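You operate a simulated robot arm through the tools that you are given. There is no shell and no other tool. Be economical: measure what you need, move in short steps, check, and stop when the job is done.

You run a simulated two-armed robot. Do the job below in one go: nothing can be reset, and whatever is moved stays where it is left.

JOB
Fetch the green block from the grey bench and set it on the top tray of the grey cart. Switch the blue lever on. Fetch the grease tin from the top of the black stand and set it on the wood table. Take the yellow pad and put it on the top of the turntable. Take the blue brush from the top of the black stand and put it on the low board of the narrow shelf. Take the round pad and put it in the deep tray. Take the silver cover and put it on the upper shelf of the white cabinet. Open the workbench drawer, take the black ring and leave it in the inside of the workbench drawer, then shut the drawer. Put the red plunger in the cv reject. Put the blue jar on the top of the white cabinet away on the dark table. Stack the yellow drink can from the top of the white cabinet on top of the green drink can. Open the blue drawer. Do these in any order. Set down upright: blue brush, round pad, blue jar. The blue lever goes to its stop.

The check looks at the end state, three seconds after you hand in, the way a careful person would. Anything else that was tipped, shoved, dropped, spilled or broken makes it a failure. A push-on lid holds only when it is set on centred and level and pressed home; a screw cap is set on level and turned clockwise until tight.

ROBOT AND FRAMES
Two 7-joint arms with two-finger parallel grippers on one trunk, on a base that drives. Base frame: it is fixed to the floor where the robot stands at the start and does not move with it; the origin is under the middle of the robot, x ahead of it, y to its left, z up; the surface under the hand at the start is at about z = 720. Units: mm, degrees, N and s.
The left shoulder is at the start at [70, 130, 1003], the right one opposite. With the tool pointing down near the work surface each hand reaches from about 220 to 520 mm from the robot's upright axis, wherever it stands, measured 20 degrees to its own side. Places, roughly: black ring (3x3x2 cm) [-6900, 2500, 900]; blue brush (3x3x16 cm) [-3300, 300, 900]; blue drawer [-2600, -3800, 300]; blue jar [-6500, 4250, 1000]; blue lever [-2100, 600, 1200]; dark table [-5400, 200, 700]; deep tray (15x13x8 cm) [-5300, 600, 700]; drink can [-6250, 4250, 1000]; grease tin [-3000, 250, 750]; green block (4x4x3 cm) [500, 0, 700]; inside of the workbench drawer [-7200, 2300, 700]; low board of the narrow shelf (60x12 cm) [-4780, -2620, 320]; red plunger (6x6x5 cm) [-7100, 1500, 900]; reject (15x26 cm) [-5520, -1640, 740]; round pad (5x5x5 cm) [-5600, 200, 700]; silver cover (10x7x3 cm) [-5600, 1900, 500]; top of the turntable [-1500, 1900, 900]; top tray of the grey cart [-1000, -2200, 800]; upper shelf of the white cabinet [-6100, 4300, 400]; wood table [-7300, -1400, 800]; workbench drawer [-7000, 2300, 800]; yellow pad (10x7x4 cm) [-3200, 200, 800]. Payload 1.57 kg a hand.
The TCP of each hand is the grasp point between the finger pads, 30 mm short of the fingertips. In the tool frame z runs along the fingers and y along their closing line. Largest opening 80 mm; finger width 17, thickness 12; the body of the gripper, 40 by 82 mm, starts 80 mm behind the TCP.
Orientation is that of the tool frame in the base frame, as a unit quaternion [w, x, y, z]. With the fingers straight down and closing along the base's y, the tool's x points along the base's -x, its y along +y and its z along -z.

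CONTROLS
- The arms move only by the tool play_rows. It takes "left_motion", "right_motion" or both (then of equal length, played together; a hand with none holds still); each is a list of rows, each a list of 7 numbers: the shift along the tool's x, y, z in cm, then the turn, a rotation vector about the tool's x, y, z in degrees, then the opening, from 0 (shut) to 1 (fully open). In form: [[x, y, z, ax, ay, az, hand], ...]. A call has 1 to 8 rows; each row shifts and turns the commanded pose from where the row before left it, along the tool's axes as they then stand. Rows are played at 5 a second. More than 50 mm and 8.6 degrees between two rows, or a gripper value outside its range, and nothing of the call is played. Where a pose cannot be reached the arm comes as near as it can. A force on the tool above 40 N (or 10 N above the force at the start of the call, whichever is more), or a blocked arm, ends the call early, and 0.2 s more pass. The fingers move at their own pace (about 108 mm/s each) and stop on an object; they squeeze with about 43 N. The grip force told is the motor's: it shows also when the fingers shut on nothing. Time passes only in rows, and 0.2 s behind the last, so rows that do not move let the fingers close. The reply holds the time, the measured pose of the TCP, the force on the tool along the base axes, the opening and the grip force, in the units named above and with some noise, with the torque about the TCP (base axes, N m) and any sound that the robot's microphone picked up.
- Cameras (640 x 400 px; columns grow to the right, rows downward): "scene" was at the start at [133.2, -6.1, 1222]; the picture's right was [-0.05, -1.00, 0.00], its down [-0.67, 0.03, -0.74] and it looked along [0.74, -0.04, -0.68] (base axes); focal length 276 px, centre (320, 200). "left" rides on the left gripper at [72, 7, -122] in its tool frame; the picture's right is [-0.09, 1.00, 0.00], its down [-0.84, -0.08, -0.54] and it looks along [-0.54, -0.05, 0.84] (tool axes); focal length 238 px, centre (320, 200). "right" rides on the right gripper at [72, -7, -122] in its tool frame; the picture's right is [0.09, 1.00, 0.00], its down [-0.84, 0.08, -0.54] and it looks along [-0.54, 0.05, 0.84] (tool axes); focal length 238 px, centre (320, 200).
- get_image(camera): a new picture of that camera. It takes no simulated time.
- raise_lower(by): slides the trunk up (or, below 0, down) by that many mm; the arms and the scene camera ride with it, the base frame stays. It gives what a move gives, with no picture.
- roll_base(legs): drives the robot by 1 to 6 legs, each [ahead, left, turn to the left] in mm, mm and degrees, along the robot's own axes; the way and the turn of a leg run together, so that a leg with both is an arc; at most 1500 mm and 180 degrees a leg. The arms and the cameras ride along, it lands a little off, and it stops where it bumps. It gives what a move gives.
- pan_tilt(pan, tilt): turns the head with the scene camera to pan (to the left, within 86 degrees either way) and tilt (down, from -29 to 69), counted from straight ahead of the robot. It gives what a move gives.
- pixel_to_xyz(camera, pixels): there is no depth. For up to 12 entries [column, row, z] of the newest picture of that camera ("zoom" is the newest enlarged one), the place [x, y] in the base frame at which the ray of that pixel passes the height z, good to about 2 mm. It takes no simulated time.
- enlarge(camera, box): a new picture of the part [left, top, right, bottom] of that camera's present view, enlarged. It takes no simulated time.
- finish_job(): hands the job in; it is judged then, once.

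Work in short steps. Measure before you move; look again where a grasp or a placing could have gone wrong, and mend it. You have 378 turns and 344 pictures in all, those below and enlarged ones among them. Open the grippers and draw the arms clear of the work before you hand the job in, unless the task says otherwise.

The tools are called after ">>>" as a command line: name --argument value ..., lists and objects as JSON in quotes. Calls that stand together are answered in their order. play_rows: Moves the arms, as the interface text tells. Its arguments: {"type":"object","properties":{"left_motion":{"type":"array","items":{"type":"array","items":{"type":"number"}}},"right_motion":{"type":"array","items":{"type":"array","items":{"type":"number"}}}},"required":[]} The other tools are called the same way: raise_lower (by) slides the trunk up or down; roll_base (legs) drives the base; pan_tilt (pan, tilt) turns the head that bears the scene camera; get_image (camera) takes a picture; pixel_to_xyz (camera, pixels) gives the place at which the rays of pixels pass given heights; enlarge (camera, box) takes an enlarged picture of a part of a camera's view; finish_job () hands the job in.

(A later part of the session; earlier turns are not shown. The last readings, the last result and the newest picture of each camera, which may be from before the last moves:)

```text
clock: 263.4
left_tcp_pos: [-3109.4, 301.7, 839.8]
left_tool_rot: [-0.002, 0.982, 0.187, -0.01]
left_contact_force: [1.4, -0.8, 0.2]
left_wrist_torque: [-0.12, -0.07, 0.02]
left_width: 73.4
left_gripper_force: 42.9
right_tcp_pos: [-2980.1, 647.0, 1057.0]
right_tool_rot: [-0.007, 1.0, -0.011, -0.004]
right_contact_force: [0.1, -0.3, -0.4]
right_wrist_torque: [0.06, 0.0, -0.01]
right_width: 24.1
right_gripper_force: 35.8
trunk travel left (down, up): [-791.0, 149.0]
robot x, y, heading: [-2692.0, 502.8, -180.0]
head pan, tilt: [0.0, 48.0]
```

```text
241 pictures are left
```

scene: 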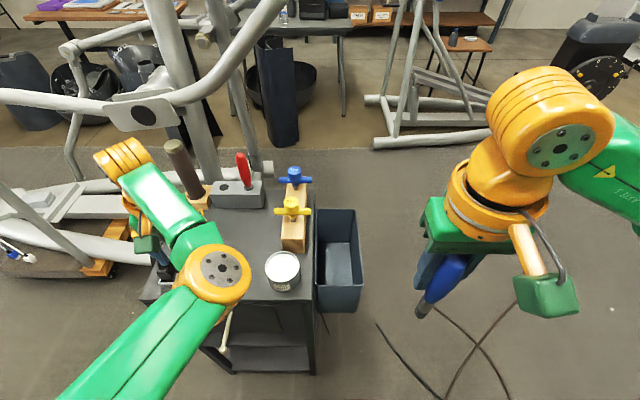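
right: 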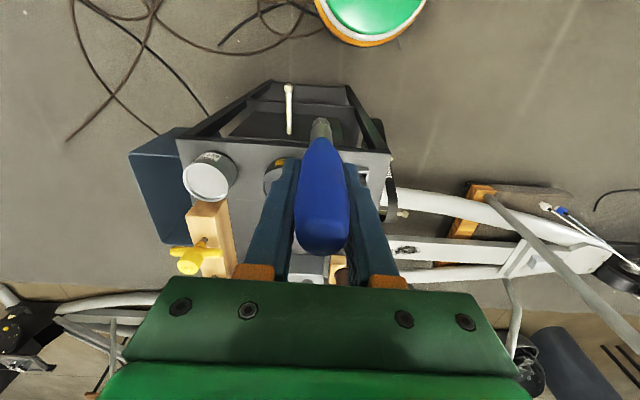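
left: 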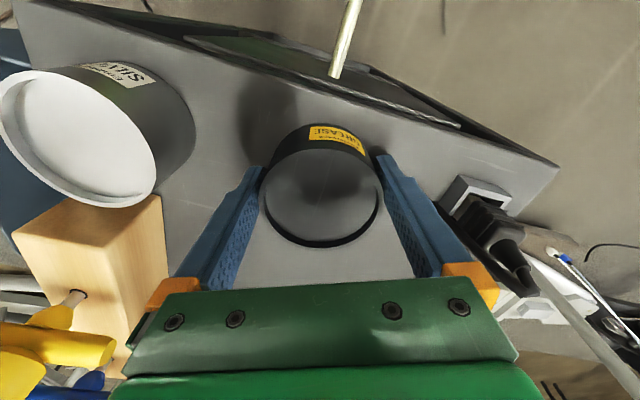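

Tin gripped (73.4 mm, 43 N). I lift, then retract along the reverse path.

>>> play_rows --left_motion '[[0, 0, -2, 0, 0, 0, 0.5], [0, 0, -3, 0, 0, 0, 0.5], [0, 0, -3, 0, 0, 0, 0.5]]'

>>> roll_base --legs '[[-250, 0, 0]]'

>>> play_rows --left_motion '[[2.4, 3.03, -1.5, 0, 0, -7, 0.5], [2.01, 3.3, -1.5, 0, 0, -7, 0.5], [1.6, 3.51, -1.5, 0, 0, -7, 0.5], [1.16, 3.68, -1.5, 0, 0, -7, 0.5], [0.7, 3.8, -1.5, 0, 0, -7, 0.5], [0.23, 3.85, -1.5, 0, 0, -7, 0.5]]'

>>> get_image --camera "left"

>>> get_image --camera "scene"

```text
clock: 264.2
left_tcp_pos: [-3111.0, 299.5, 917.8]
left_tool_rot: [-0.001, 0.982, 0.186, -0.01]
left_contact_force: [0.9, 0.4, -4.2]
left_wrist_torque: [0.03, -0.04, 0.04]
left_width: 72.9
left_gripper_force: 43.2
left hand out of reach, approached as far as the arm can: row 3
right_tcp_pos: [-2980.3, 646.9, 1055.3]
right_tool_rot: [-0.007, 1.0, -0.013, -0.004]
right_contact_force: [0.1, -0.4, -0.3]
right_wrist_torque: [0.01, 0.03, 0.02]
right_width: 23.8
right_gripper_force: 36.0
trunk travel left (down, up): [-791.0, 149.0]
robot x, y, heading: [-2695.3, 507.3, -179.7]
head pan, tilt: [0.0, 48.0]
```

```text
clock: 266.1
left_tcp_pos: [-2865.7, 301.4, 918.3]
left_tool_rot: [-0.001, 0.983, 0.185, -0.008]
left_contact_force: [0.3, 0.3, -3.8]
left_wrist_torque: [0.02, -0.04, 0.0]
left_width: 73.0
left_gripper_force: 43.2
right_tcp_pos: [-2733.8, 647.9, 1054.3]
right_tool_rot: [-0.006, 1.0, -0.013, -0.002]
right_contact_force: [-0.2, -0.8, -0.8]
right_wrist_torque: [-0.02, 0.0, 0.02]
right_width: 23.8
right_gripper_force: 35.2
trunk travel left (down, up): [-791.0, 149.0]
robot x, y, heading: [-2446.8, 504.8, -179.8]
head pan, tilt: [0.0, 48.0]
```

```text
clock: 267.5
left_tcp_pos: [-2685.0, 161.8, 996.7]
left_tool_rot: [-0.006, 0.851, 0.526, -0.007]
left_contact_force: [-0.7, -0.8, -3.3]
left_wrist_torque: [0.06, 0.01, 0.01]
left_width: 72.9
left_gripper_force: 42.3
left hand out of reach, approached as far as the arm can: row 1, 2
right_tcp_pos: [-2730.4, 646.9, 1055.4]
right_tool_rot: [-0.008, 1.0, -0.013, -0.004]
right_contact_force: [0.8, 0.4, -0.4]
right_wrist_torque: [0.02, 0.01, 0.0]
right_width: 23.8
right_gripper_force: 35.7
trunk travel left (down, up): [-791.0, 149.0]
robot x, y, heading: [-2448.4, 507.6, -180.0]
head pan, tilt: [0.0, 48.0]
```

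```text
240 pictures are left
```

left: 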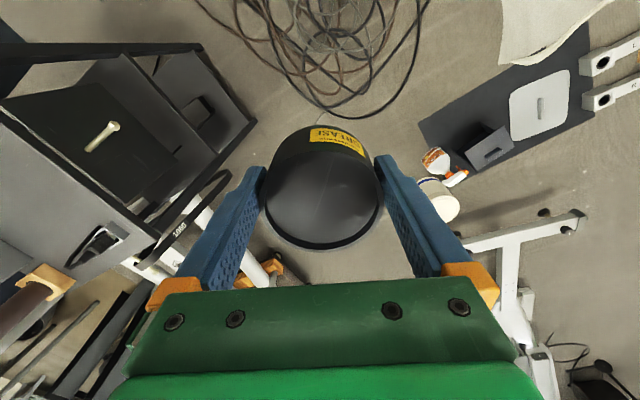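

```text
239 pictures are left
```

scene: 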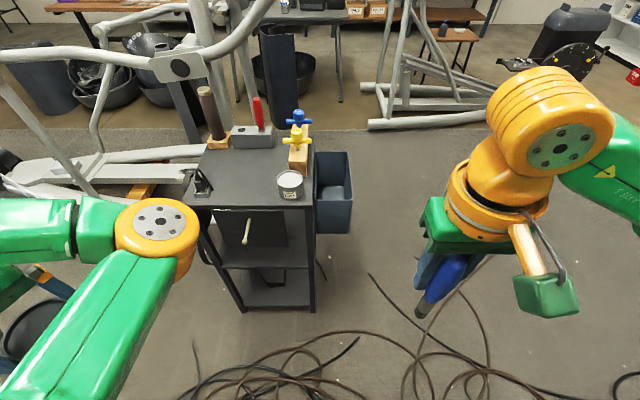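

Both items are secure. I survey the west for a route.

>>> pan_tilt --pan -20 --tilt 22

>>> get_image --camera "scene"

>>> pixel_to_xyz --camera "scene" --pixels '[[320, 250, 0]]'

```text
clock: 268.4
left_tcp_pos: [-2686.4, 160.9, 996.3]
left_tool_rot: [-0.005, 0.851, 0.525, -0.008]
left_contact_force: [0.4, 0.4, -3.0]
left_wrist_torque: [0.03, -0.03, 0.01]
left_width: 72.9
left_gripper_force: 42.7
right_tcp_pos: [-2731.9, 648.4, 1055.4]
right_tool_rot: [-0.007, 1.0, -0.014, -0.003]
right_contact_force: [-0.3, -0.6, -0.7]
right_wrist_torque: [0.0, 0.05, -0.02]
right_width: 23.9
right_gripper_force: 36.2
trunk travel left (down, up): [-791.0, 149.0]
robot x, y, heading: [-2446.6, 507.4, -180.0]
head pan, tilt: [-20.0, 22.0]
```

```text
238 pictures are left
```

scene: 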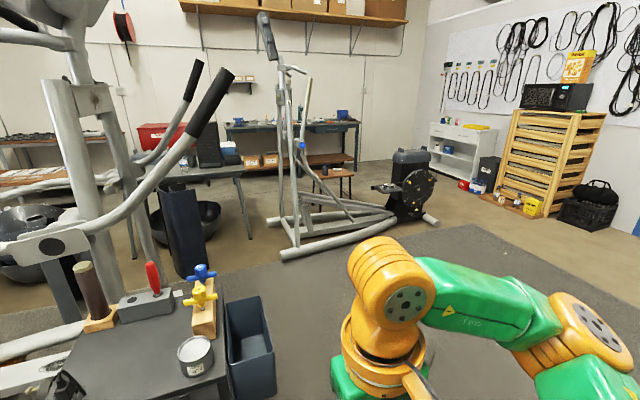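

```text
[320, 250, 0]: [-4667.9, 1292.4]
```

>>> pixel_to_xyz --camera "scene" --pixels '[[250, 238, 0], [208, 275, 0], [180, 232, 0], [283, 257, 0], [395, 215, 0], [440, 222, 0], [270, 220, 0], [358, 205, 0], [275, 395, 0], [134, 255, 0]]'

>>> pan_tilt --pan 25 --tilt 22

>>> get_image --camera "scene"

```text
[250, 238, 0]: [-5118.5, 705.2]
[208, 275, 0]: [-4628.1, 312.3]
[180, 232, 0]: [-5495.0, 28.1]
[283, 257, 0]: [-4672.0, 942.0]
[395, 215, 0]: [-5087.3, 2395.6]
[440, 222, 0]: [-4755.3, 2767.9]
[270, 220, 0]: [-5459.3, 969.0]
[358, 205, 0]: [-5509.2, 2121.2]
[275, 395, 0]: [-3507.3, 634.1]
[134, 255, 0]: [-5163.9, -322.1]
```

```text
clock: 269.5
left_tcp_pos: [-2686.7, 163.1, 995.3]
left_tool_rot: [-0.005, 0.851, 0.524, -0.008]
left_contact_force: [-0.5, 0.1, -3.5]
left_wrist_torque: [0.02, 0.0, 0.0]
left_width: 73.2
left_gripper_force: 43.1
right_tcp_pos: [-2733.1, 648.0, 1055.4]
right_tool_rot: [-0.007, 1.0, -0.013, -0.003]
right_contact_force: [0.2, 0.0, -0.6]
right_wrist_torque: [0.0, -0.02, -0.03]
right_width: 23.8
right_gripper_force: 36.1
trunk travel left (down, up): [-791.0, 149.0]
robot x, y, heading: [-2445.1, 504.0, -180.1]
head pan, tilt: [25.0, 22.0]
```

```text
237 pictures are left
```

scene: 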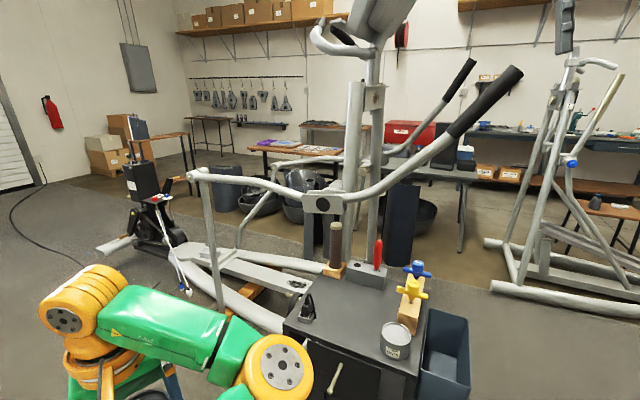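

>>> pixel_to_xyz --camera "scene" --pixels '[[100, 250, 0], [137, 237, 0], [195, 262, 100], [398, 267, 0], [435, 235, 0], [300, 222, 0], [258, 215, 0], [225, 210, 0], [330, 290, 0], [240, 302, 0], [195, 180, 0], [460, 250, 0]]'

>>> enlarge --camera "scene" --box '[60, 60, 340, 260]'

```text
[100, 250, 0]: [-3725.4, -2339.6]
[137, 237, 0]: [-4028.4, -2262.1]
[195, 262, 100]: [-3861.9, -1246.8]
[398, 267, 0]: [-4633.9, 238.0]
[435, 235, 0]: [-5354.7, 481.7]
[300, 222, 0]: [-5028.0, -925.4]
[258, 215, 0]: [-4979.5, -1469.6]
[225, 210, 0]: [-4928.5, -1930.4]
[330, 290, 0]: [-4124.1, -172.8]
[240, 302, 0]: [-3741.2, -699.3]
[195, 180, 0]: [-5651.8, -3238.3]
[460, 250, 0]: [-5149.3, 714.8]
```

```text
2.00 times, centred on (200, 160) of scene
```

zoom: 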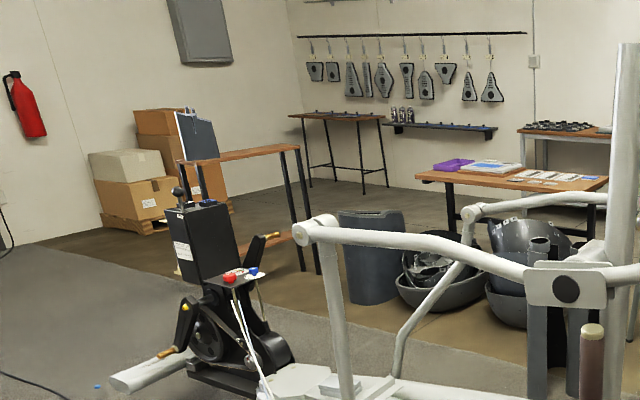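

The narrow shelf is the brown-topped rack beyond the elliptical's flywheel. I go to about (-2700,0) facing -y to look down the corridor between rower and elliptical.

>>> roll_base --legs '[[0, 470, 0], [150, 0, 90]]'

>>> pan_tilt --pan 0 --tilt 35

>>> get_image --camera "scene"

```text
clock: 276.2
left_tcp_pos: [-2189.6, -289.9, 996.5]
left_tool_rot: [0.002, 0.213, 0.977, -0.01]
left_contact_force: [-0.1, 0.2, -3.3]
left_wrist_torque: [0.0, 0.03, -0.05]
left_width: 72.7
left_gripper_force: 42.9
right_tcp_pos: [-2672.9, -353.5, 1055.1]
right_tool_rot: [-0.002, 0.704, 0.71, -0.007]
right_contact_force: [-0.6, -0.3, -0.3]
right_wrist_torque: [0.01, -0.01, 0.04]
right_width: 23.9
right_gripper_force: 35.3
trunk travel left (down, up): [-791.0, 149.0]
robot x, y, heading: [-2541.1, -66.1, -88.0]
head pan, tilt: [25.0, 22.0]
```

```text
clock: 277.1
left_tcp_pos: [-2187.8, -289.1, 994.8]
left_tool_rot: [0.002, 0.213, 0.977, -0.009]
left_contact_force: [0.4, -0.3, -2.4]
left_wrist_torque: [0.05, 0.02, 0.01]
left_width: 72.6
left_gripper_force: 42.9
right_tcp_pos: [-2672.7, -353.2, 1056.0]
right_tool_rot: [-0.001, 0.704, 0.71, -0.008]
right_contact_force: [0.1, -0.4, -0.4]
right_wrist_torque: [0.0, 0.01, 0.03]
right_width: 23.5
right_gripper_force: 35.5
trunk travel left (down, up): [-791.0, 149.0]
robot x, y, heading: [-2542.4, -62.9, -87.7]
head pan, tilt: [0.0, 35.0]
```

```text
235 pictures are left
```

scene: 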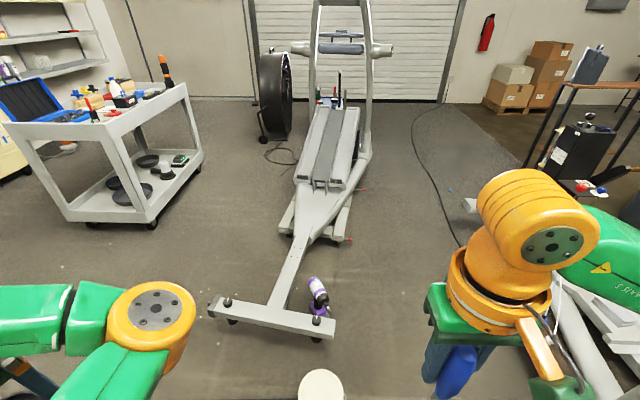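

>>> pixel_to_xyz --camera "scene" --pixels '[[335, 340, 0], [328, 312, 0], [352, 242, 0], [468, 212, 0], [372, 160, 0], [322, 380, 0], [490, 105, 0], [300, 390, 350], [528, 168, 0]]'

>>> pan_tilt --pan -45 --tilt 35

>>> get_image --camera "scene"

```text
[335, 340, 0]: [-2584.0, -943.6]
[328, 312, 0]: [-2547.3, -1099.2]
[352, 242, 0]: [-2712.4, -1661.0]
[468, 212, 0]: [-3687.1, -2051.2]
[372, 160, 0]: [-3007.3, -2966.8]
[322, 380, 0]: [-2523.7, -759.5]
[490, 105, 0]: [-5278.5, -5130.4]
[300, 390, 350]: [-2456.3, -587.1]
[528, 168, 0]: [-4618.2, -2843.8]
```

```text
clock: 278.2
left_tcp_pos: [-2189.6, -290.5, 995.5]
left_tool_rot: [0.003, 0.213, 0.977, -0.009]
left_contact_force: [0.2, -0.9, -2.8]
left_wrist_torque: [0.01, 0.04, 0.0]
left_width: 72.8
left_gripper_force: 43.1
right_tcp_pos: [-2674.1, -352.5, 1055.4]
right_tool_rot: [-0.002, 0.704, 0.71, -0.008]
right_contact_force: [-0.5, 0.2, 1.0]
right_wrist_torque: [0.02, 0.02, 0.0]
right_width: 23.8
right_gripper_force: 35.5
trunk travel left (down, up): [-791.0, 149.0]
robot x, y, heading: [-2544.2, -61.8, -88.0]
head pan, tilt: [-45.0, 35.0]
```

```text
234 pictures are left
```

scene: 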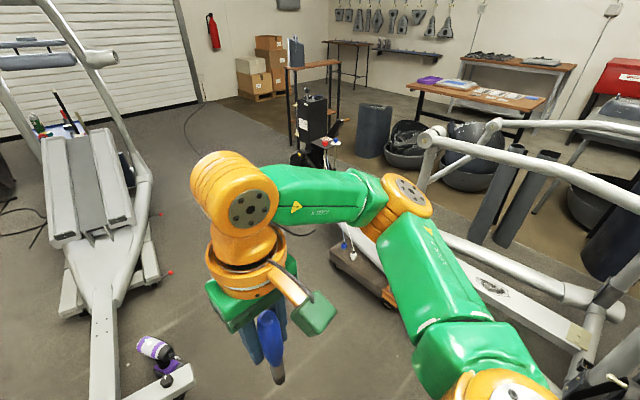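

The corridor at x≈-3080 is clear. I drive down it, past the flywheel, then turn to face the narrow shelf.

>>> roll_base --legs '[[200, -350, -2], [500, -190, 0], [1400, 0, 0], [620, 0, 0], [0, 0, -90]]'

>>> pan_tilt --pan 0 --tilt 28

>>> get_image --camera "scene"

```text
clock: 291.0
left_tcp_pos: [-2720.4, -2490.1, 999.0]
left_tool_rot: [0.002, 0.223, 0.975, -0.017]
left_contact_force: [-0.5, -0.6, -3.4]
left_wrist_torque: [0.01, 0.0, 0.02]
left_width: 72.9
left_gripper_force: 42.7
right_tcp_pos: [-3206.5, -2541.8, 1060.1]
right_tool_rot: [0.002, 0.712, 0.702, -0.013]
right_contact_force: [-0.5, -0.3, -0.1]
right_wrist_torque: [-0.01, 0.02, 0.02]
right_width: 23.7
right_gripper_force: 35.4
trunk travel left (down, up): [-791.0, 149.0]
robot x, y, heading: [-3068.8, -2271.7, -89.5]
head pan, tilt: [-45.0, 35.0]
stopped in leg 4: the robot was blocked; the commanded pose is now the measured one
```

```text
clock: 292.1
left_tcp_pos: [-2719.6, -2489.4, 998.3]
left_tool_rot: [0.003, 0.224, 0.974, -0.016]
left_contact_force: [-0.3, 0.3, -3.2]
left_wrist_torque: [0.01, 0.04, 0.02]
left_width: 72.7
left_gripper_force: 42.7
right_tcp_pos: [-3205.0, -2540.3, 1059.0]
right_tool_rot: [0.001, 0.713, 0.701, -0.014]
right_contact_force: [0.2, 0.7, 0.5]
right_wrist_torque: [0.0, 0.0, 0.0]
right_width: 23.6
right_gripper_force: 35.5
trunk travel left (down, up): [-791.0, 149.0]
robot x, y, heading: [-3074.1, -2267.5, -89.8]
head pan, tilt: [0.0, 28.0]
```

```text
233 pictures are left
```

scene: 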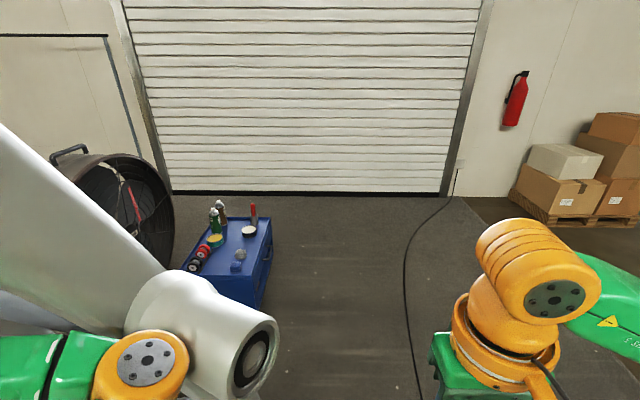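

Blocked by the stepper's arm on the left. I back 60 mm, sidestep right 200 mm and look again; the blue drawer cabinet is straight ahead.

>>> roll_base --legs '[[-60, 0, 0], [0, -220, 0]]'

>>> get_image --camera "scene"

>>> pan_tilt --pan 55 --tilt 40

>>> get_image --camera "scene"

```text
clock: 294.3
left_tcp_pos: [-2939.3, -2445.9, 996.1]
left_tool_rot: [0.002, 0.223, 0.975, -0.01]
left_contact_force: [0.2, 0.3, -4.0]
left_wrist_torque: [-0.03, 0.04, -0.02]
left_width: 72.8
left_gripper_force: 43.0
right_tcp_pos: [-3425.4, -2498.7, 1056.6]
right_tool_rot: [-0.003, 0.711, 0.703, -0.008]
right_contact_force: [-0.4, 0.1, 0.1]
right_wrist_torque: [-0.05, -0.02, 0.02]
right_width: 23.4
right_gripper_force: 35.7
trunk travel left (down, up): [-791.0, 149.0]
robot x, y, heading: [-3291.0, -2209.0, -89.1]
head pan, tilt: [0.0, 28.0]
```

```text
232 pictures are left
```

scene: 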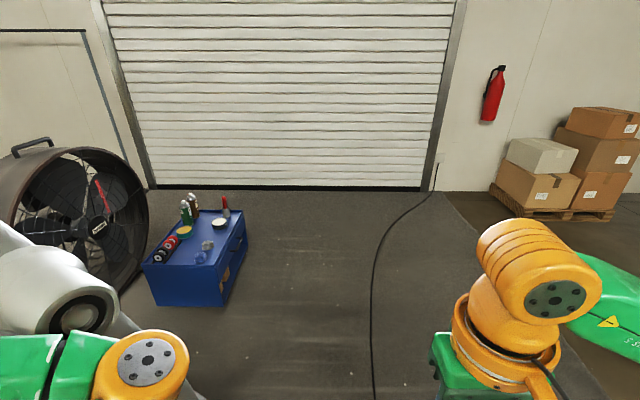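

```text
clock: 295.6
left_tcp_pos: [-2941.0, -2444.7, 996.8]
left_tool_rot: [0.003, 0.222, 0.975, -0.01]
left_contact_force: [0.5, -0.4, -4.0]
left_wrist_torque: [-0.01, 0.04, 0.0]
left_width: 72.5
left_gripper_force: 43.5
right_tcp_pos: [-3426.1, -2499.0, 1055.2]
right_tool_rot: [-0.003, 0.711, 0.703, -0.007]
right_contact_force: [0.3, -0.1, -0.4]
right_wrist_torque: [0.01, -0.02, -0.02]
right_width: 23.3
right_gripper_force: 35.4
trunk travel left (down, up): [-791.0, 149.0]
robot x, y, heading: [-3286.1, -2210.7, -89.2]
head pan, tilt: [55.0, 40.0]
```

```text
231 pictures are left
```

scene: 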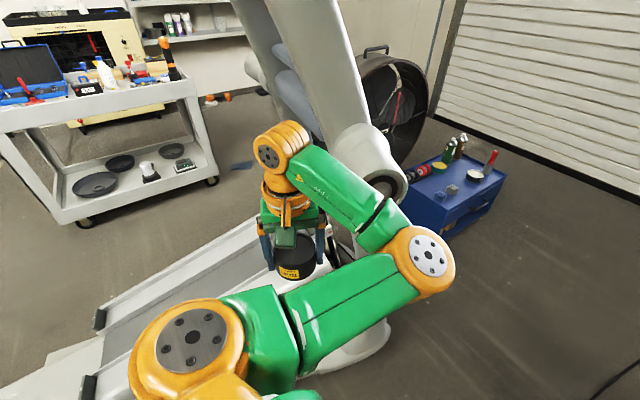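

The stepper's arm end is near (-2990,-2597,1094), in the way of my left hand. I bring the left hand forward/inward (same path as before) and shift right 60 mm before going on.

>>> play_rows --left_motion '[[-0.23, -3.85, 1.6, 0, 0, 7, 0.5], [-0.7, -3.8, 1.6, 0, 0, 7, 0.5], [-1.16, -3.68, 1.6, 0, 0, 7, 0.5], [-1.6, -3.51, 1.6, 0, 0, 7, 0.5], [-2.01, -3.3, 1.6, 0, 0, 7, 0.5], [-2.4, -3.03, 1.6, 0, 0, 7, 0.5]]'

>>> roll_base --legs '[[0, -70, 0], [560, -20, 0]]'

```text
clock: 296.1
left_tcp_pos: [-2962.2, -2494.3, 972.2]
left_tool_rot: [0.005, 0.31, 0.951, -0.008]
left_contact_force: [0.1, 0.9, -3.0]
left_wrist_torque: [-0.01, 0.05, 0.03]
left_width: 72.5
left_gripper_force: 43.7
right_tcp_pos: [-3423.6, -2493.4, 1057.4]
right_tool_rot: [-0.001, 0.709, 0.705, -0.01]
right_contact_force: [0.0, 0.7, 0.4]
right_wrist_torque: [-0.04, -0.02, -0.04]
right_width: 23.6
right_gripper_force: 35.7
trunk travel left (down, up): [-791.0, 149.0]
robot x, y, heading: [-3286.8, -2210.8, -88.8]
head pan, tilt: [55.0, 40.0]
stopped in row 2 (left hand): the force on the tool passed its limit at 60 N (the readings are from after the stop); the commanded pose is now the measured one
```

```text
clock: 298.0
left_tcp_pos: [-3044.7, -2570.4, 973.3]
left_tool_rot: [0.005, 0.309, 0.951, -0.005]
left_contact_force: [-17.7, 1.4, 2.7]
left_wrist_torque: [-0.25, -1.93, -0.06]
left_width: 72.7
left_gripper_force: 42.7
right_tcp_pos: [-3507.1, -2571.2, 1054.8]
right_tool_rot: [0.003, 0.711, 0.703, -0.005]
right_contact_force: [0.1, -0.5, 0.0]
right_wrist_torque: [-0.01, 0.02, -0.02]
right_width: 23.2
right_gripper_force: 35.5
trunk travel left (down, up): [-791.0, 149.0]
robot x, y, heading: [-3360.9, -2286.1, -89.0]
head pan, tilt: [55.0, 40.0]
stopped in leg 2: the force on the tool passed its limit at 53 N (the readings are from after the stop); the commanded pose is now the measured one
```

The left hand touched the stepper's arm. I back off 70 mm and look.

>>> roll_base --legs '[[-70, 0, 0]]'

>>> get_image --camera "scene"

>>> get_image --camera "left"

```text
clock: 299.0
left_tcp_pos: [-3036.5, -2505.9, 969.1]
left_tool_rot: [0.001, 0.307, 0.952, -0.003]
left_contact_force: [0.0, -0.6, -3.5]
left_wrist_torque: [0.05, 0.05, 0.02]
left_width: 72.5
left_gripper_force: 42.7
right_tcp_pos: [-3496.8, -2509.5, 1053.5]
right_tool_rot: [-0.004, 0.709, 0.705, -0.006]
right_contact_force: [-0.8, -0.1, 0.5]
right_wrist_torque: [0.03, 0.02, 0.03]
right_width: 23.3
right_gripper_force: 35.9
trunk travel left (down, up): [-791.0, 149.0]
robot x, y, heading: [-3361.2, -2216.8, -88.8]
head pan, tilt: [55.0, 40.0]
```

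```text
230 pictures are left
```

scene: 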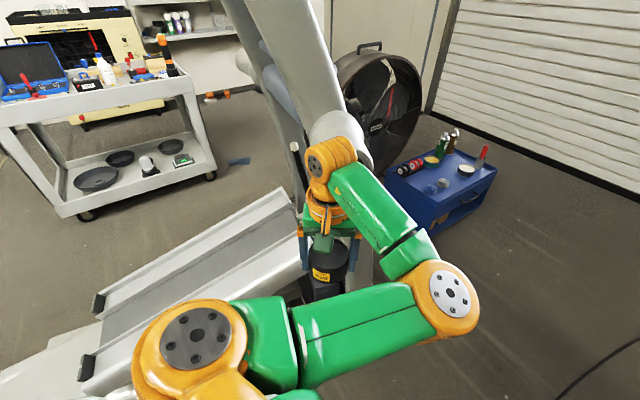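

```text
229 pictures are left
```

left: 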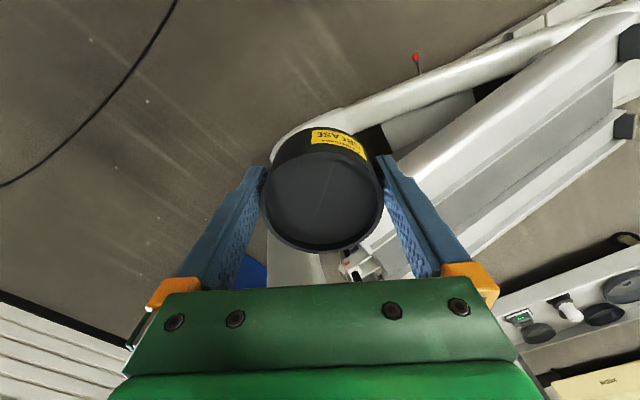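

Tin is fine. I move the left hand to the right (with yaw) before going on.

>>> play_rows --left_motion '[[2.0, -1.5, 0, 0, 0, 5, 0.5], [1.85, -1.67, 0, 0, 0, 5, 0.5], [1.7, -1.83, 0, 0, 0, 5, 0.5], [1.55, -1.95, 0, 0, 0, 5, 0.5], [1.4, -2.07, 0, 0, 0, 5, 0.5]]'

>>> get_image --camera "scene"

```text
clock: 300.2
left_tcp_pos: [-3053.1, -2522.1, 975.7]
left_tool_rot: [0.001, 0.507, 0.862, -0.003]
left_contact_force: [0.1, 0.8, -2.8]
left_wrist_torque: [0.03, 0.01, -0.01]
left_width: 72.6
left_gripper_force: 43.0
left hand out of reach, approached as far as the arm can: row 1, 2, 3, 4, 5
right_tcp_pos: [-3497.9, -2504.3, 1055.3]
right_tool_rot: [-0.002, 0.71, 0.705, -0.007]
right_contact_force: [-0.8, 0.1, -0.8]
right_wrist_torque: [0.02, 0.01, -0.01]
right_width: 23.3
right_gripper_force: 35.3
trunk travel left (down, up): [-791.0, 149.0]
robot x, y, heading: [-3364.7, -2216.6, -88.7]
head pan, tilt: [55.0, 40.0]
```

```text
228 pictures are left
```

scene: 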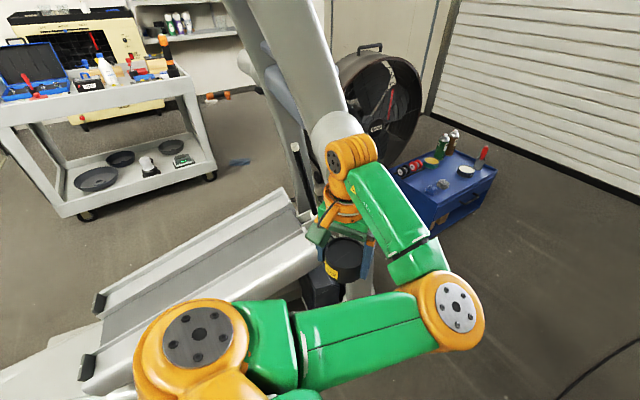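

I back up 220 mm to gain room, extend the left hand forward-inward there, then proceed.

>>> roll_base --legs '[[-230, 20, 0]]'

>>> play_rows --left_motion '[[-1.7, -3.4, 1.0, 0, 0, 0, 0.5], [-1.7, -3.4, 1.0, 0, 0, 0, 0.5], [-1.7, -3.4, 1.0, 0, 0, 4, 0.5], [-1.7, -3.4, 1.0, 0, 0, 4, 0.5], [-1.7, -3.4, 0, 0, 0, 4, 0.5]]'

>>> get_image --camera "scene"

```text
clock: 302.0
left_tcp_pos: [-3037.9, -2293.0, 975.5]
left_tool_rot: [0.002, 0.506, 0.863, -0.002]
left_contact_force: [-0.3, -0.6, -4.1]
left_wrist_torque: [0.03, 0.04, 0.03]
left_width: 72.9
left_gripper_force: 42.8
right_tcp_pos: [-3483.1, -2274.9, 1055.3]
right_tool_rot: [-0.003, 0.71, 0.704, -0.007]
right_contact_force: [0.0, -1.1, -0.3]
right_wrist_torque: [0.0, 0.0, 0.0]
right_width: 23.1
right_gripper_force: 35.6
trunk travel left (down, up): [-791.0, 149.0]
robot x, y, heading: [-3344.0, -1983.9, -88.7]
head pan, tilt: [55.0, 40.0]
```

```text
clock: 303.2
left_tcp_pos: [-3147.6, -2446.8, 936.7]
left_tool_rot: [0.002, 0.593, 0.805, -0.002]
left_contact_force: [-1.0, -0.9, -4.0]
left_wrist_torque: [0.02, -0.01, 0.02]
left_width: 72.5
left_gripper_force: 43.3
left hand out of reach, approached as far as the arm can: row 1
right_tcp_pos: [-3483.6, -2274.1, 1055.2]
right_tool_rot: [-0.002, 0.71, 0.704, -0.008]
right_contact_force: [-0.2, -0.5, -0.7]
right_wrist_torque: [-0.03, 0.01, -0.03]
right_width: 23.1
right_gripper_force: 35.6
trunk travel left (down, up): [-791.0, 149.0]
robot x, y, heading: [-3344.9, -1986.4, -88.8]
head pan, tilt: [55.0, 40.0]
```

```text
227 pictures are left
```

scene: 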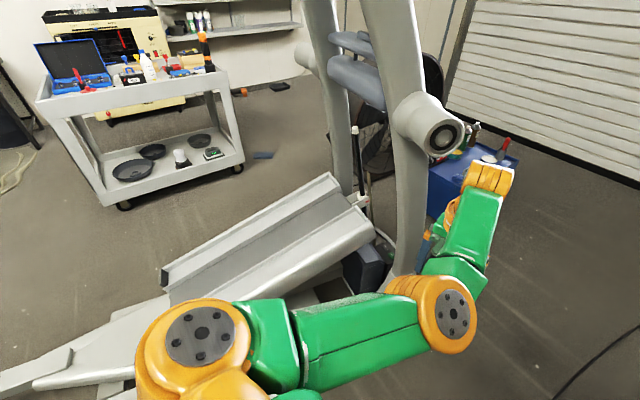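

Left hand is now at 188 mm left. I drive forward past the stepper to y≈-2750, then turn to face -x.

>>> roll_base --legs '[[760, -20, -1], [0, 0, -90]]'

>>> pan_tilt --pan 0 --tilt 28

>>> get_image --camera "scene"

```text
clock: 311.1
left_tcp_pos: [-3824.4, -2945.1, 936.7]
left_tool_rot: [0.0, 0.989, 0.145, -0.005]
left_contact_force: [-0.2, 0.1, -3.7]
left_wrist_torque: [0.01, -0.02, -0.01]
left_width: 72.1
left_gripper_force: 43.5
right_tcp_pos: [-3648.9, -2609.4, 1055.7]
right_tool_rot: [-0.007, 1.0, -0.008, -0.003]
right_contact_force: [0.2, 0.4, -0.3]
right_wrist_torque: [-0.01, -0.02, 0.03]
right_width: 0.0
right_gripper_force: 21.1
trunk travel left (down, up): [-791.0, 149.0]
robot x, y, heading: [-3360.3, -2752.3, -179.5]
head pan, tilt: [55.0, 40.0]
```

```text
clock: 312.3
left_tcp_pos: [-3825.2, -2944.5, 937.2]
left_tool_rot: [0.0, 0.989, 0.145, -0.005]
left_contact_force: [-0.3, -0.1, -2.3]
left_wrist_torque: [-0.03, -0.03, 0.0]
left_width: 72.2
left_gripper_force: 43.1
right_tcp_pos: [-3648.6, -2608.6, 1055.2]
right_tool_rot: [-0.008, 1.0, -0.009, -0.003]
right_contact_force: [0.4, 0.5, 0.5]
right_wrist_torque: [0.01, -0.02, 0.01]
right_width: 0.2
right_gripper_force: 21.5
trunk travel left (down, up): [-791.0, 149.0]
robot x, y, heading: [-3362.2, -2747.6, -179.2]
head pan, tilt: [0.0, 28.0]
```

```text
226 pictures are left
```

scene: 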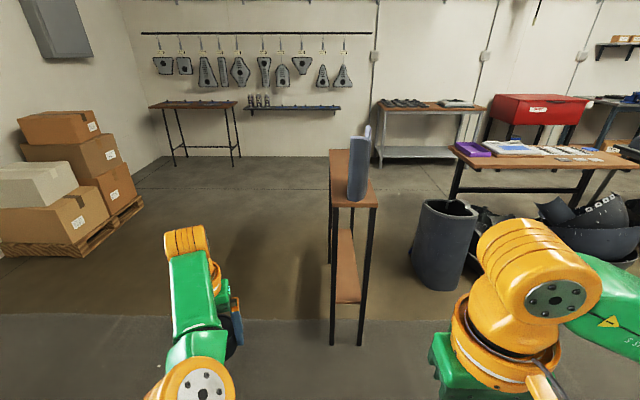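

The right hand is empty — the tapered handle slipped out during the drive. I search the floor around.

>>> get_image --camera "right"

>>> pan_tilt --pan 0 --tilt 62

>>> get_image --camera "scene"

>>> pan_tilt --pan -75 --tilt 50

>>> get_image --camera "scene"

>>> pan_tilt --pan 75 --tilt 50

>>> get_image --camera "scene"

```text
225 pictures are left
```

right: 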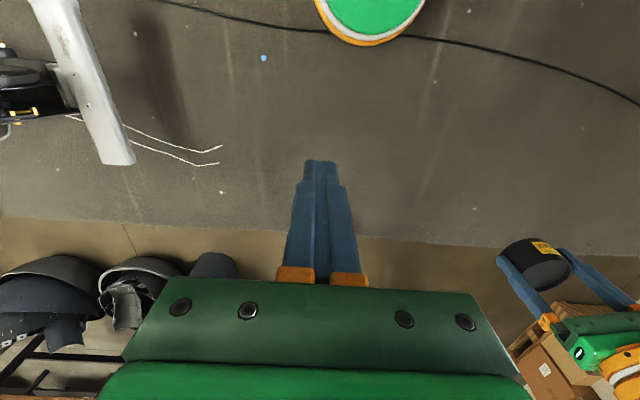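

```text
clock: 313.3
left_tcp_pos: [-3823.4, -2945.1, 936.7]
left_tool_rot: [-0.001, 0.99, 0.144, -0.004]
left_contact_force: [-0.2, -0.5, -3.6]
left_wrist_torque: [0.03, -0.06, -0.01]
left_width: 72.0
left_gripper_force: 43.2
right_tcp_pos: [-3648.8, -2609.7, 1055.3]
right_tool_rot: [-0.007, 1.0, -0.008, -0.004]
right_contact_force: [0.0, 0.2, 0.6]
right_wrist_torque: [0.02, 0.03, -0.03]
right_width: 0.0
right_gripper_force: 21.8
trunk travel left (down, up): [-791.0, 149.0]
robot x, y, heading: [-3363.7, -2746.0, -179.2]
head pan, tilt: [0.0, 62.0]
```

```text
224 pictures are left
```

scene: 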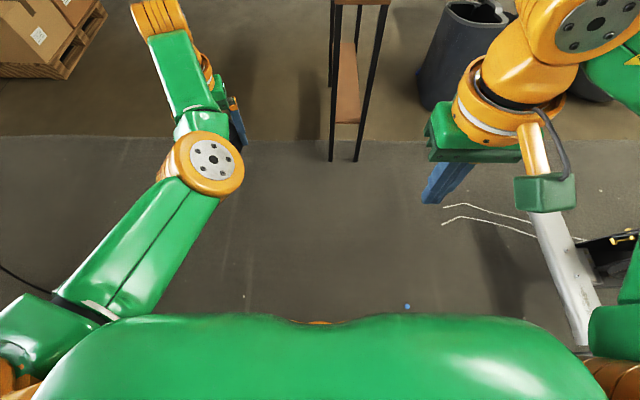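

```text
clock: 314.8
left_tcp_pos: [-3824.2, -2944.9, 937.3]
left_tool_rot: [0.0, 0.989, 0.144, -0.005]
left_contact_force: [-0.4, 0.2, -2.6]
left_wrist_torque: [0.0, -0.07, -0.01]
left_width: 72.1
left_gripper_force: 43.0
right_tcp_pos: [-3649.0, -2609.0, 1054.9]
right_tool_rot: [-0.007, 1.0, -0.009, -0.004]
right_contact_force: [-0.9, 0.3, 0.8]
right_wrist_torque: [-0.01, -0.02, 0.0]
right_width: 0.0
right_gripper_force: 21.6
trunk travel left (down, up): [-791.0, 149.0]
robot x, y, heading: [-3361.4, -2751.5, -179.4]
head pan, tilt: [-75.0, 50.0]
```

```text
223 pictures are left
```

scene: 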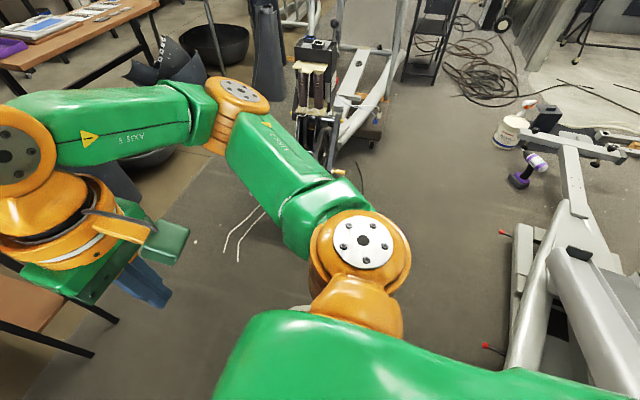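

```text
clock: 317.1
left_tcp_pos: [-3825.2, -2944.2, 938.4]
left_tool_rot: [-0.001, 0.99, 0.144, -0.005]
left_contact_force: [-0.5, -0.2, -2.5]
left_wrist_torque: [0.0, -0.04, 0.03]
left_width: 71.9
left_gripper_force: 43.0
right_tcp_pos: [-3648.9, -2608.9, 1055.1]
right_tool_rot: [-0.007, 1.0, -0.009, -0.003]
right_contact_force: [-0.4, 0.4, 0.3]
right_wrist_torque: [0.01, -0.02, -0.01]
right_width: 0.0
right_gripper_force: 21.7
trunk travel left (down, up): [-791.0, 149.0]
robot x, y, heading: [-3363.4, -2750.1, -179.4]
head pan, tilt: [75.0, 50.0]
```

```text
222 pictures are left
```

scene: 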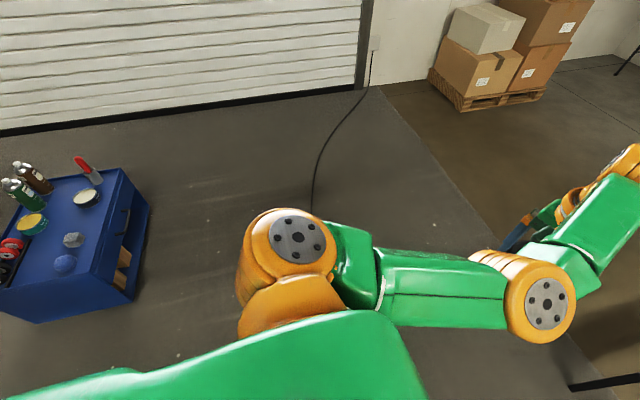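

Brush isn't in view; it may lie under or behind the robot. I move ahead 450 mm and turn left to look back at where I came from.

>>> roll_base --legs '[[350, 150, 0], [0, 0, 120]]'

>>> pan_tilt --pan 60 --tilt 40

>>> get_image --camera "scene"

>>> pan_tilt --pan 0 --tilt 40

>>> get_image --camera "scene"

>>> get_image --camera "left"

```text
clock: 324.6
left_tcp_pos: [-3310.4, -3200.4, 937.7]
left_tool_rot: [0.004, 0.364, 0.932, -0.001]
left_contact_force: [0.3, -0.6, -2.9]
left_wrist_torque: [0.02, 0.05, -0.01]
left_width: 71.9
left_gripper_force: 43.5
right_tcp_pos: [-3690.2, -3221.8, 1055.6]
right_tool_rot: [0.0, 0.501, 0.865, -0.008]
right_contact_force: [0.7, -0.5, 0.5]
right_wrist_torque: [0.0, 0.0, -0.01]
right_width: 0.2
right_gripper_force: 20.6
trunk travel left (down, up): [-791.0, 149.0]
robot x, y, heading: [-3717.9, -2899.6, -58.3]
head pan, tilt: [75.0, 50.0]
```

```text
clock: 325.4
left_tcp_pos: [-3311.9, -3200.5, 937.9]
left_tool_rot: [0.004, 0.365, 0.931, -0.002]
left_contact_force: [-0.4, 0.7, -2.8]
left_wrist_torque: [0.04, 0.05, -0.01]
left_width: 71.5
left_gripper_force: 42.8
right_tcp_pos: [-3689.2, -3220.9, 1055.3]
right_tool_rot: [-0.001, 0.502, 0.865, -0.007]
right_contact_force: [0.0, -0.2, 0.0]
right_wrist_torque: [0.02, 0.03, 0.04]
right_width: 0.0
right_gripper_force: 21.5
trunk travel left (down, up): [-791.0, 149.0]
robot x, y, heading: [-3718.9, -2904.7, -58.8]
head pan, tilt: [60.0, 40.0]
```

```text
221 pictures are left
```

scene: 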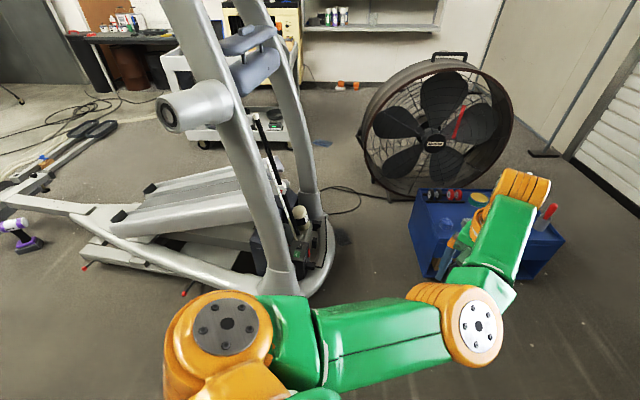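

```text
clock: 326.7
left_tcp_pos: [-3310.2, -3199.2, 938.6]
left_tool_rot: [0.003, 0.364, 0.932, -0.002]
left_contact_force: [-0.2, -0.2, -3.1]
left_wrist_torque: [0.02, 0.04, -0.01]
left_width: 71.6
left_gripper_force: 42.9
right_tcp_pos: [-3688.9, -3220.5, 1055.3]
right_tool_rot: [0.0, 0.502, 0.865, -0.008]
right_contact_force: [0.3, 0.4, 0.2]
right_wrist_torque: [-0.04, 0.01, 0.0]
right_width: 0.0
right_gripper_force: 21.2
trunk travel left (down, up): [-791.0, 149.0]
robot x, y, heading: [-3717.7, -2903.1, -58.6]
head pan, tilt: [0.0, 40.0]
```

```text
220 pictures are left
```

scene: 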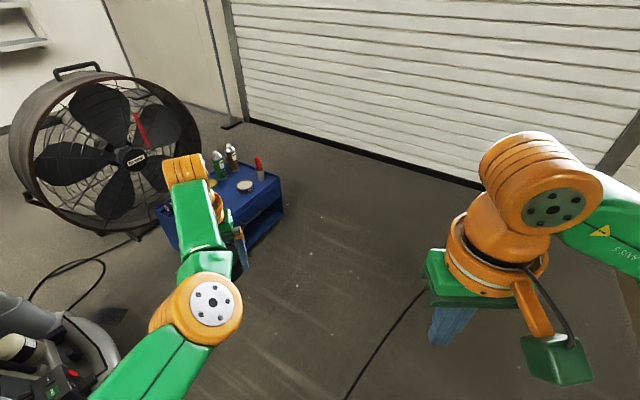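

```text
219 pictures are left
```

left: 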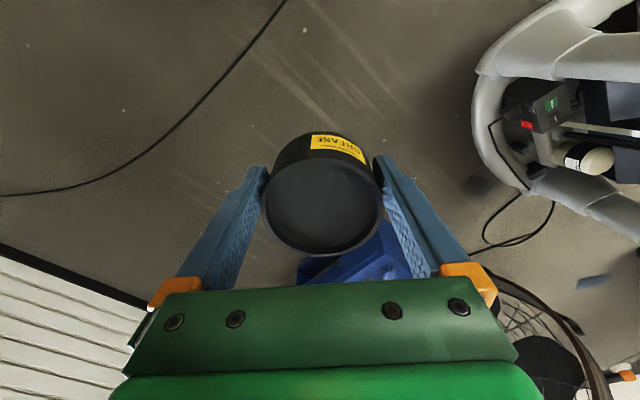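

Not found yet; the left arm hides part of the floor. I turn 60° more left and look again at the path I took.

>>> roll_base --legs '[[0, 0, 60]]'

>>> pan_tilt --pan 10 --tilt 45

>>> get_image --camera "scene"

>>> pan_tilt --pan 70 --tilt 40

>>> get_image --camera "scene"

```text
clock: 329.7
left_tcp_pos: [-3258.5, -2698.7, 937.4]
left_tool_rot: [0.004, -0.154, 0.988, -0.001]
left_contact_force: [0.0, 0.6, -3.8]
left_wrist_torque: [-0.04, 0.06, 0.01]
left_width: 71.3
left_gripper_force: 43.0
right_tcp_pos: [-3427.0, -3037.7, 1055.9]
right_tool_rot: [0.004, -0.001, 1.0, -0.008]
right_contact_force: [-0.2, -0.4, -0.3]
right_wrist_torque: [0.02, 0.0, 0.01]
right_width: 0.0
right_gripper_force: 21.2
trunk travel left (down, up): [-791.0, 149.0]
robot x, y, heading: [-3713.9, -2907.4, 1.8]
head pan, tilt: [0.0, 40.0]
```

```text
clock: 330.4
left_tcp_pos: [-3257.5, -2699.1, 938.3]
left_tool_rot: [0.005, -0.154, 0.988, -0.001]
left_contact_force: [-0.3, 0.0, -2.7]
left_wrist_torque: [-0.01, 0.01, 0.04]
left_width: 71.5
left_gripper_force: 43.1
right_tcp_pos: [-3427.5, -3037.5, 1055.9]
right_tool_rot: [0.004, -0.001, 1.0, -0.006]
right_contact_force: [0.5, -0.1, -0.4]
right_wrist_torque: [-0.03, 0.03, -0.02]
right_width: 0.0
right_gripper_force: 21.8
trunk travel left (down, up): [-791.0, 149.0]
robot x, y, heading: [-3716.0, -2902.9, 1.9]
head pan, tilt: [10.0, 45.0]
```

```text
218 pictures are left
```

scene: 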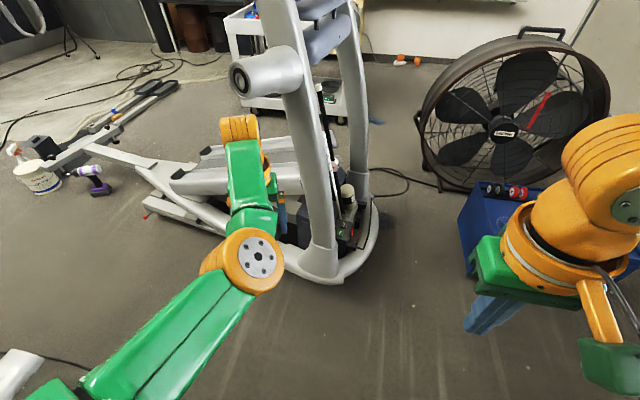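

```text
clock: 331.8
left_tcp_pos: [-3256.4, -2698.5, 938.2]
left_tool_rot: [0.005, -0.154, 0.988, 0.0]
left_contact_force: [-0.3, 0.3, -3.6]
left_wrist_torque: [-0.01, 0.03, 0.01]
left_width: 71.7
left_gripper_force: 42.9
right_tcp_pos: [-3426.7, -3038.1, 1055.4]
right_tool_rot: [0.004, -0.001, 1.0, -0.008]
right_contact_force: [-0.4, -0.2, 0.0]
right_wrist_torque: [-0.03, -0.05, -0.05]
right_width: 0.2
right_gripper_force: 21.4
trunk travel left (down, up): [-791.0, 149.0]
robot x, y, heading: [-3716.3, -2901.6, 1.8]
head pan, tilt: [70.0, 40.0]
```

```text
217 pictures are left
```

scene: 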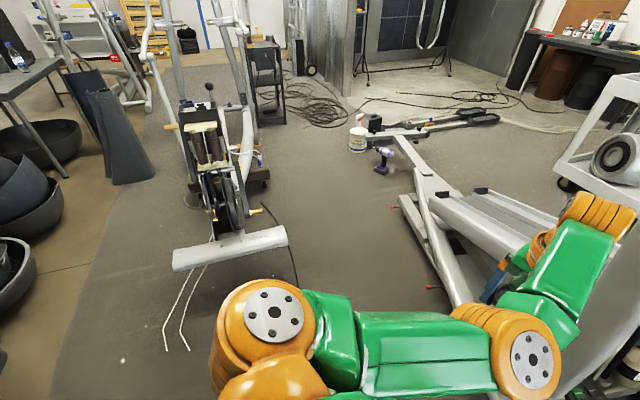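

One region near (-3500,-2450) stays hidden behind the left arm. I turn a little more and look there.

>>> roll_base --legs '[[-200, -150, 45]]'

>>> pan_tilt --pan 0 --tilt 45

>>> get_image --camera "scene"

>>> pan_tilt --pan 75 --tilt 45

>>> get_image --camera "scene"

```text
clock: 334.2
left_tcp_pos: [-3649.9, -2643.7, 937.6]
left_tool_rot: [0.003, -0.515, 0.857, 0.002]
left_contact_force: [0.0, -0.1, -2.8]
left_wrist_torque: [-0.05, 0.04, -0.01]
left_width: 71.4
left_gripper_force: 42.9
right_tcp_pos: [-3534.2, -3005.6, 1054.1]
right_tool_rot: [0.006, -0.378, 0.926, -0.005]
right_contact_force: [0.2, 0.1, -0.3]
right_wrist_torque: [0.01, 0.0, 0.04]
right_width: 0.1
right_gripper_force: 21.2
trunk travel left (down, up): [-791.0, 149.0]
robot x, y, heading: [-3834.1, -3109.9, 46.1]
head pan, tilt: [70.0, 40.0]
```

```text
clock: 335.6
left_tcp_pos: [-3649.9, -2645.8, 936.9]
left_tool_rot: [0.004, -0.515, 0.857, 0.002]
left_contact_force: [0.1, 1.5, -3.2]
left_wrist_torque: [-0.04, 0.01, 0.04]
left_width: 71.7
left_gripper_force: 43.5
right_tcp_pos: [-3534.7, -3004.9, 1054.9]
right_tool_rot: [0.006, -0.378, 0.926, -0.006]
right_contact_force: [0.2, -0.1, 0.2]
right_wrist_torque: [0.0, 0.0, -0.02]
right_width: 0.0
right_gripper_force: 20.9
trunk travel left (down, up): [-791.0, 149.0]
robot x, y, heading: [-3839.4, -3114.1, 46.1]
head pan, tilt: [0.0, 45.0]
```

```text
216 pictures are left
```

scene: 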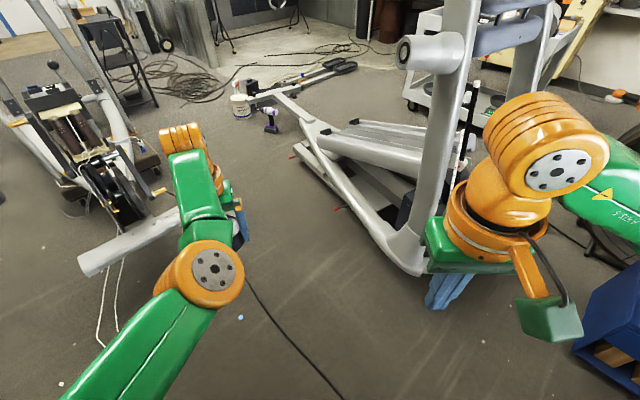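

```text
clock: 337.1
left_tcp_pos: [-3651.2, -2645.7, 939.1]
left_tool_rot: [0.005, -0.515, 0.857, 0.001]
left_contact_force: [-0.5, -0.8, -2.8]
left_wrist_torque: [-0.03, 0.04, 0.02]
left_width: 71.3
left_gripper_force: 42.6
right_tcp_pos: [-3534.1, -3005.9, 1054.8]
right_tool_rot: [0.005, -0.378, 0.926, -0.004]
right_contact_force: [0.5, -0.1, -0.4]
right_wrist_torque: [0.05, 0.0, -0.03]
right_width: 0.0
right_gripper_force: 21.5
trunk travel left (down, up): [-791.0, 149.0]
robot x, y, heading: [-3835.0, -3111.3, 46.5]
head pan, tilt: [75.0, 45.0]
```

```text
215 pictures are left
```

scene: 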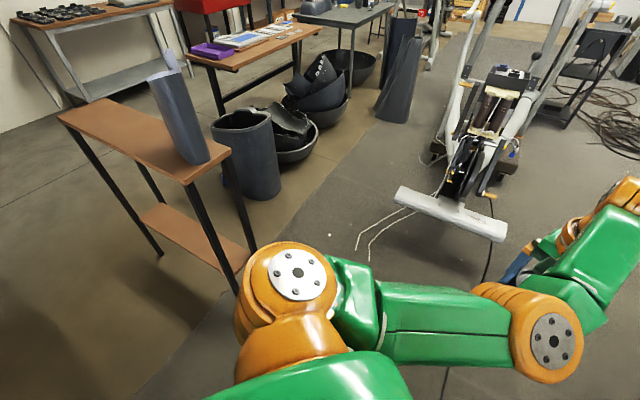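

>>> get_image --camera "right"

>>> pan_tilt --pan -75 --tilt 45

>>> get_image --camera "scene"

```text
214 pictures are left
```

right: 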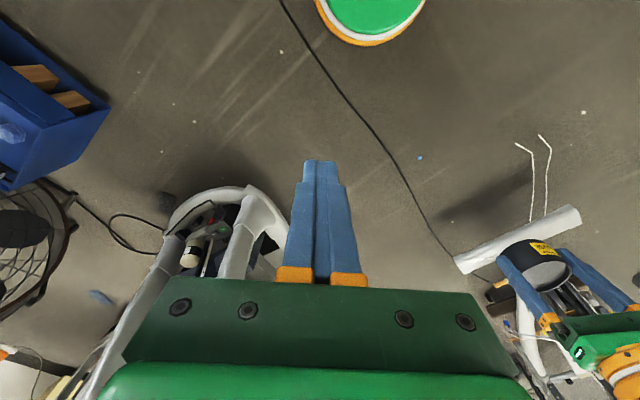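

```text
clock: 339.4
left_tcp_pos: [-3651.6, -2646.4, 937.7]
left_tool_rot: [0.004, -0.515, 0.857, 0.001]
left_contact_force: [0.7, -0.2, -3.7]
left_wrist_torque: [-0.06, -0.02, 0.0]
left_width: 71.3
left_gripper_force: 43.1
right_tcp_pos: [-3534.8, -3005.9, 1054.0]
right_tool_rot: [0.006, -0.378, 0.926, -0.005]
right_contact_force: [0.5, 0.1, 0.2]
right_wrist_torque: [0.01, 0.03, 0.0]
right_width: 0.0
right_gripper_force: 21.0
trunk travel left (down, up): [-791.0, 149.0]
robot x, y, heading: [-3837.2, -3112.1, 46.3]
head pan, tilt: [-75.0, 45.0]
```

```text
213 pictures are left
```

scene: 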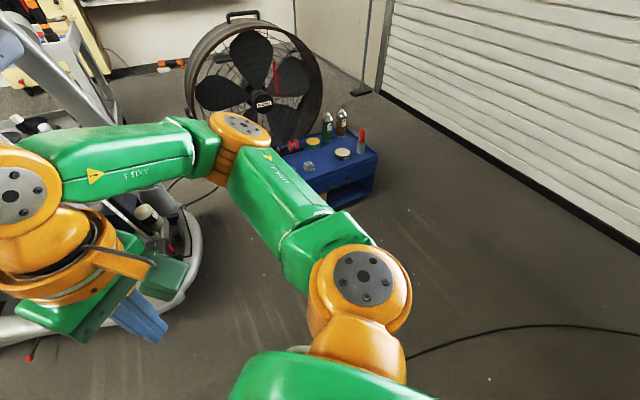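

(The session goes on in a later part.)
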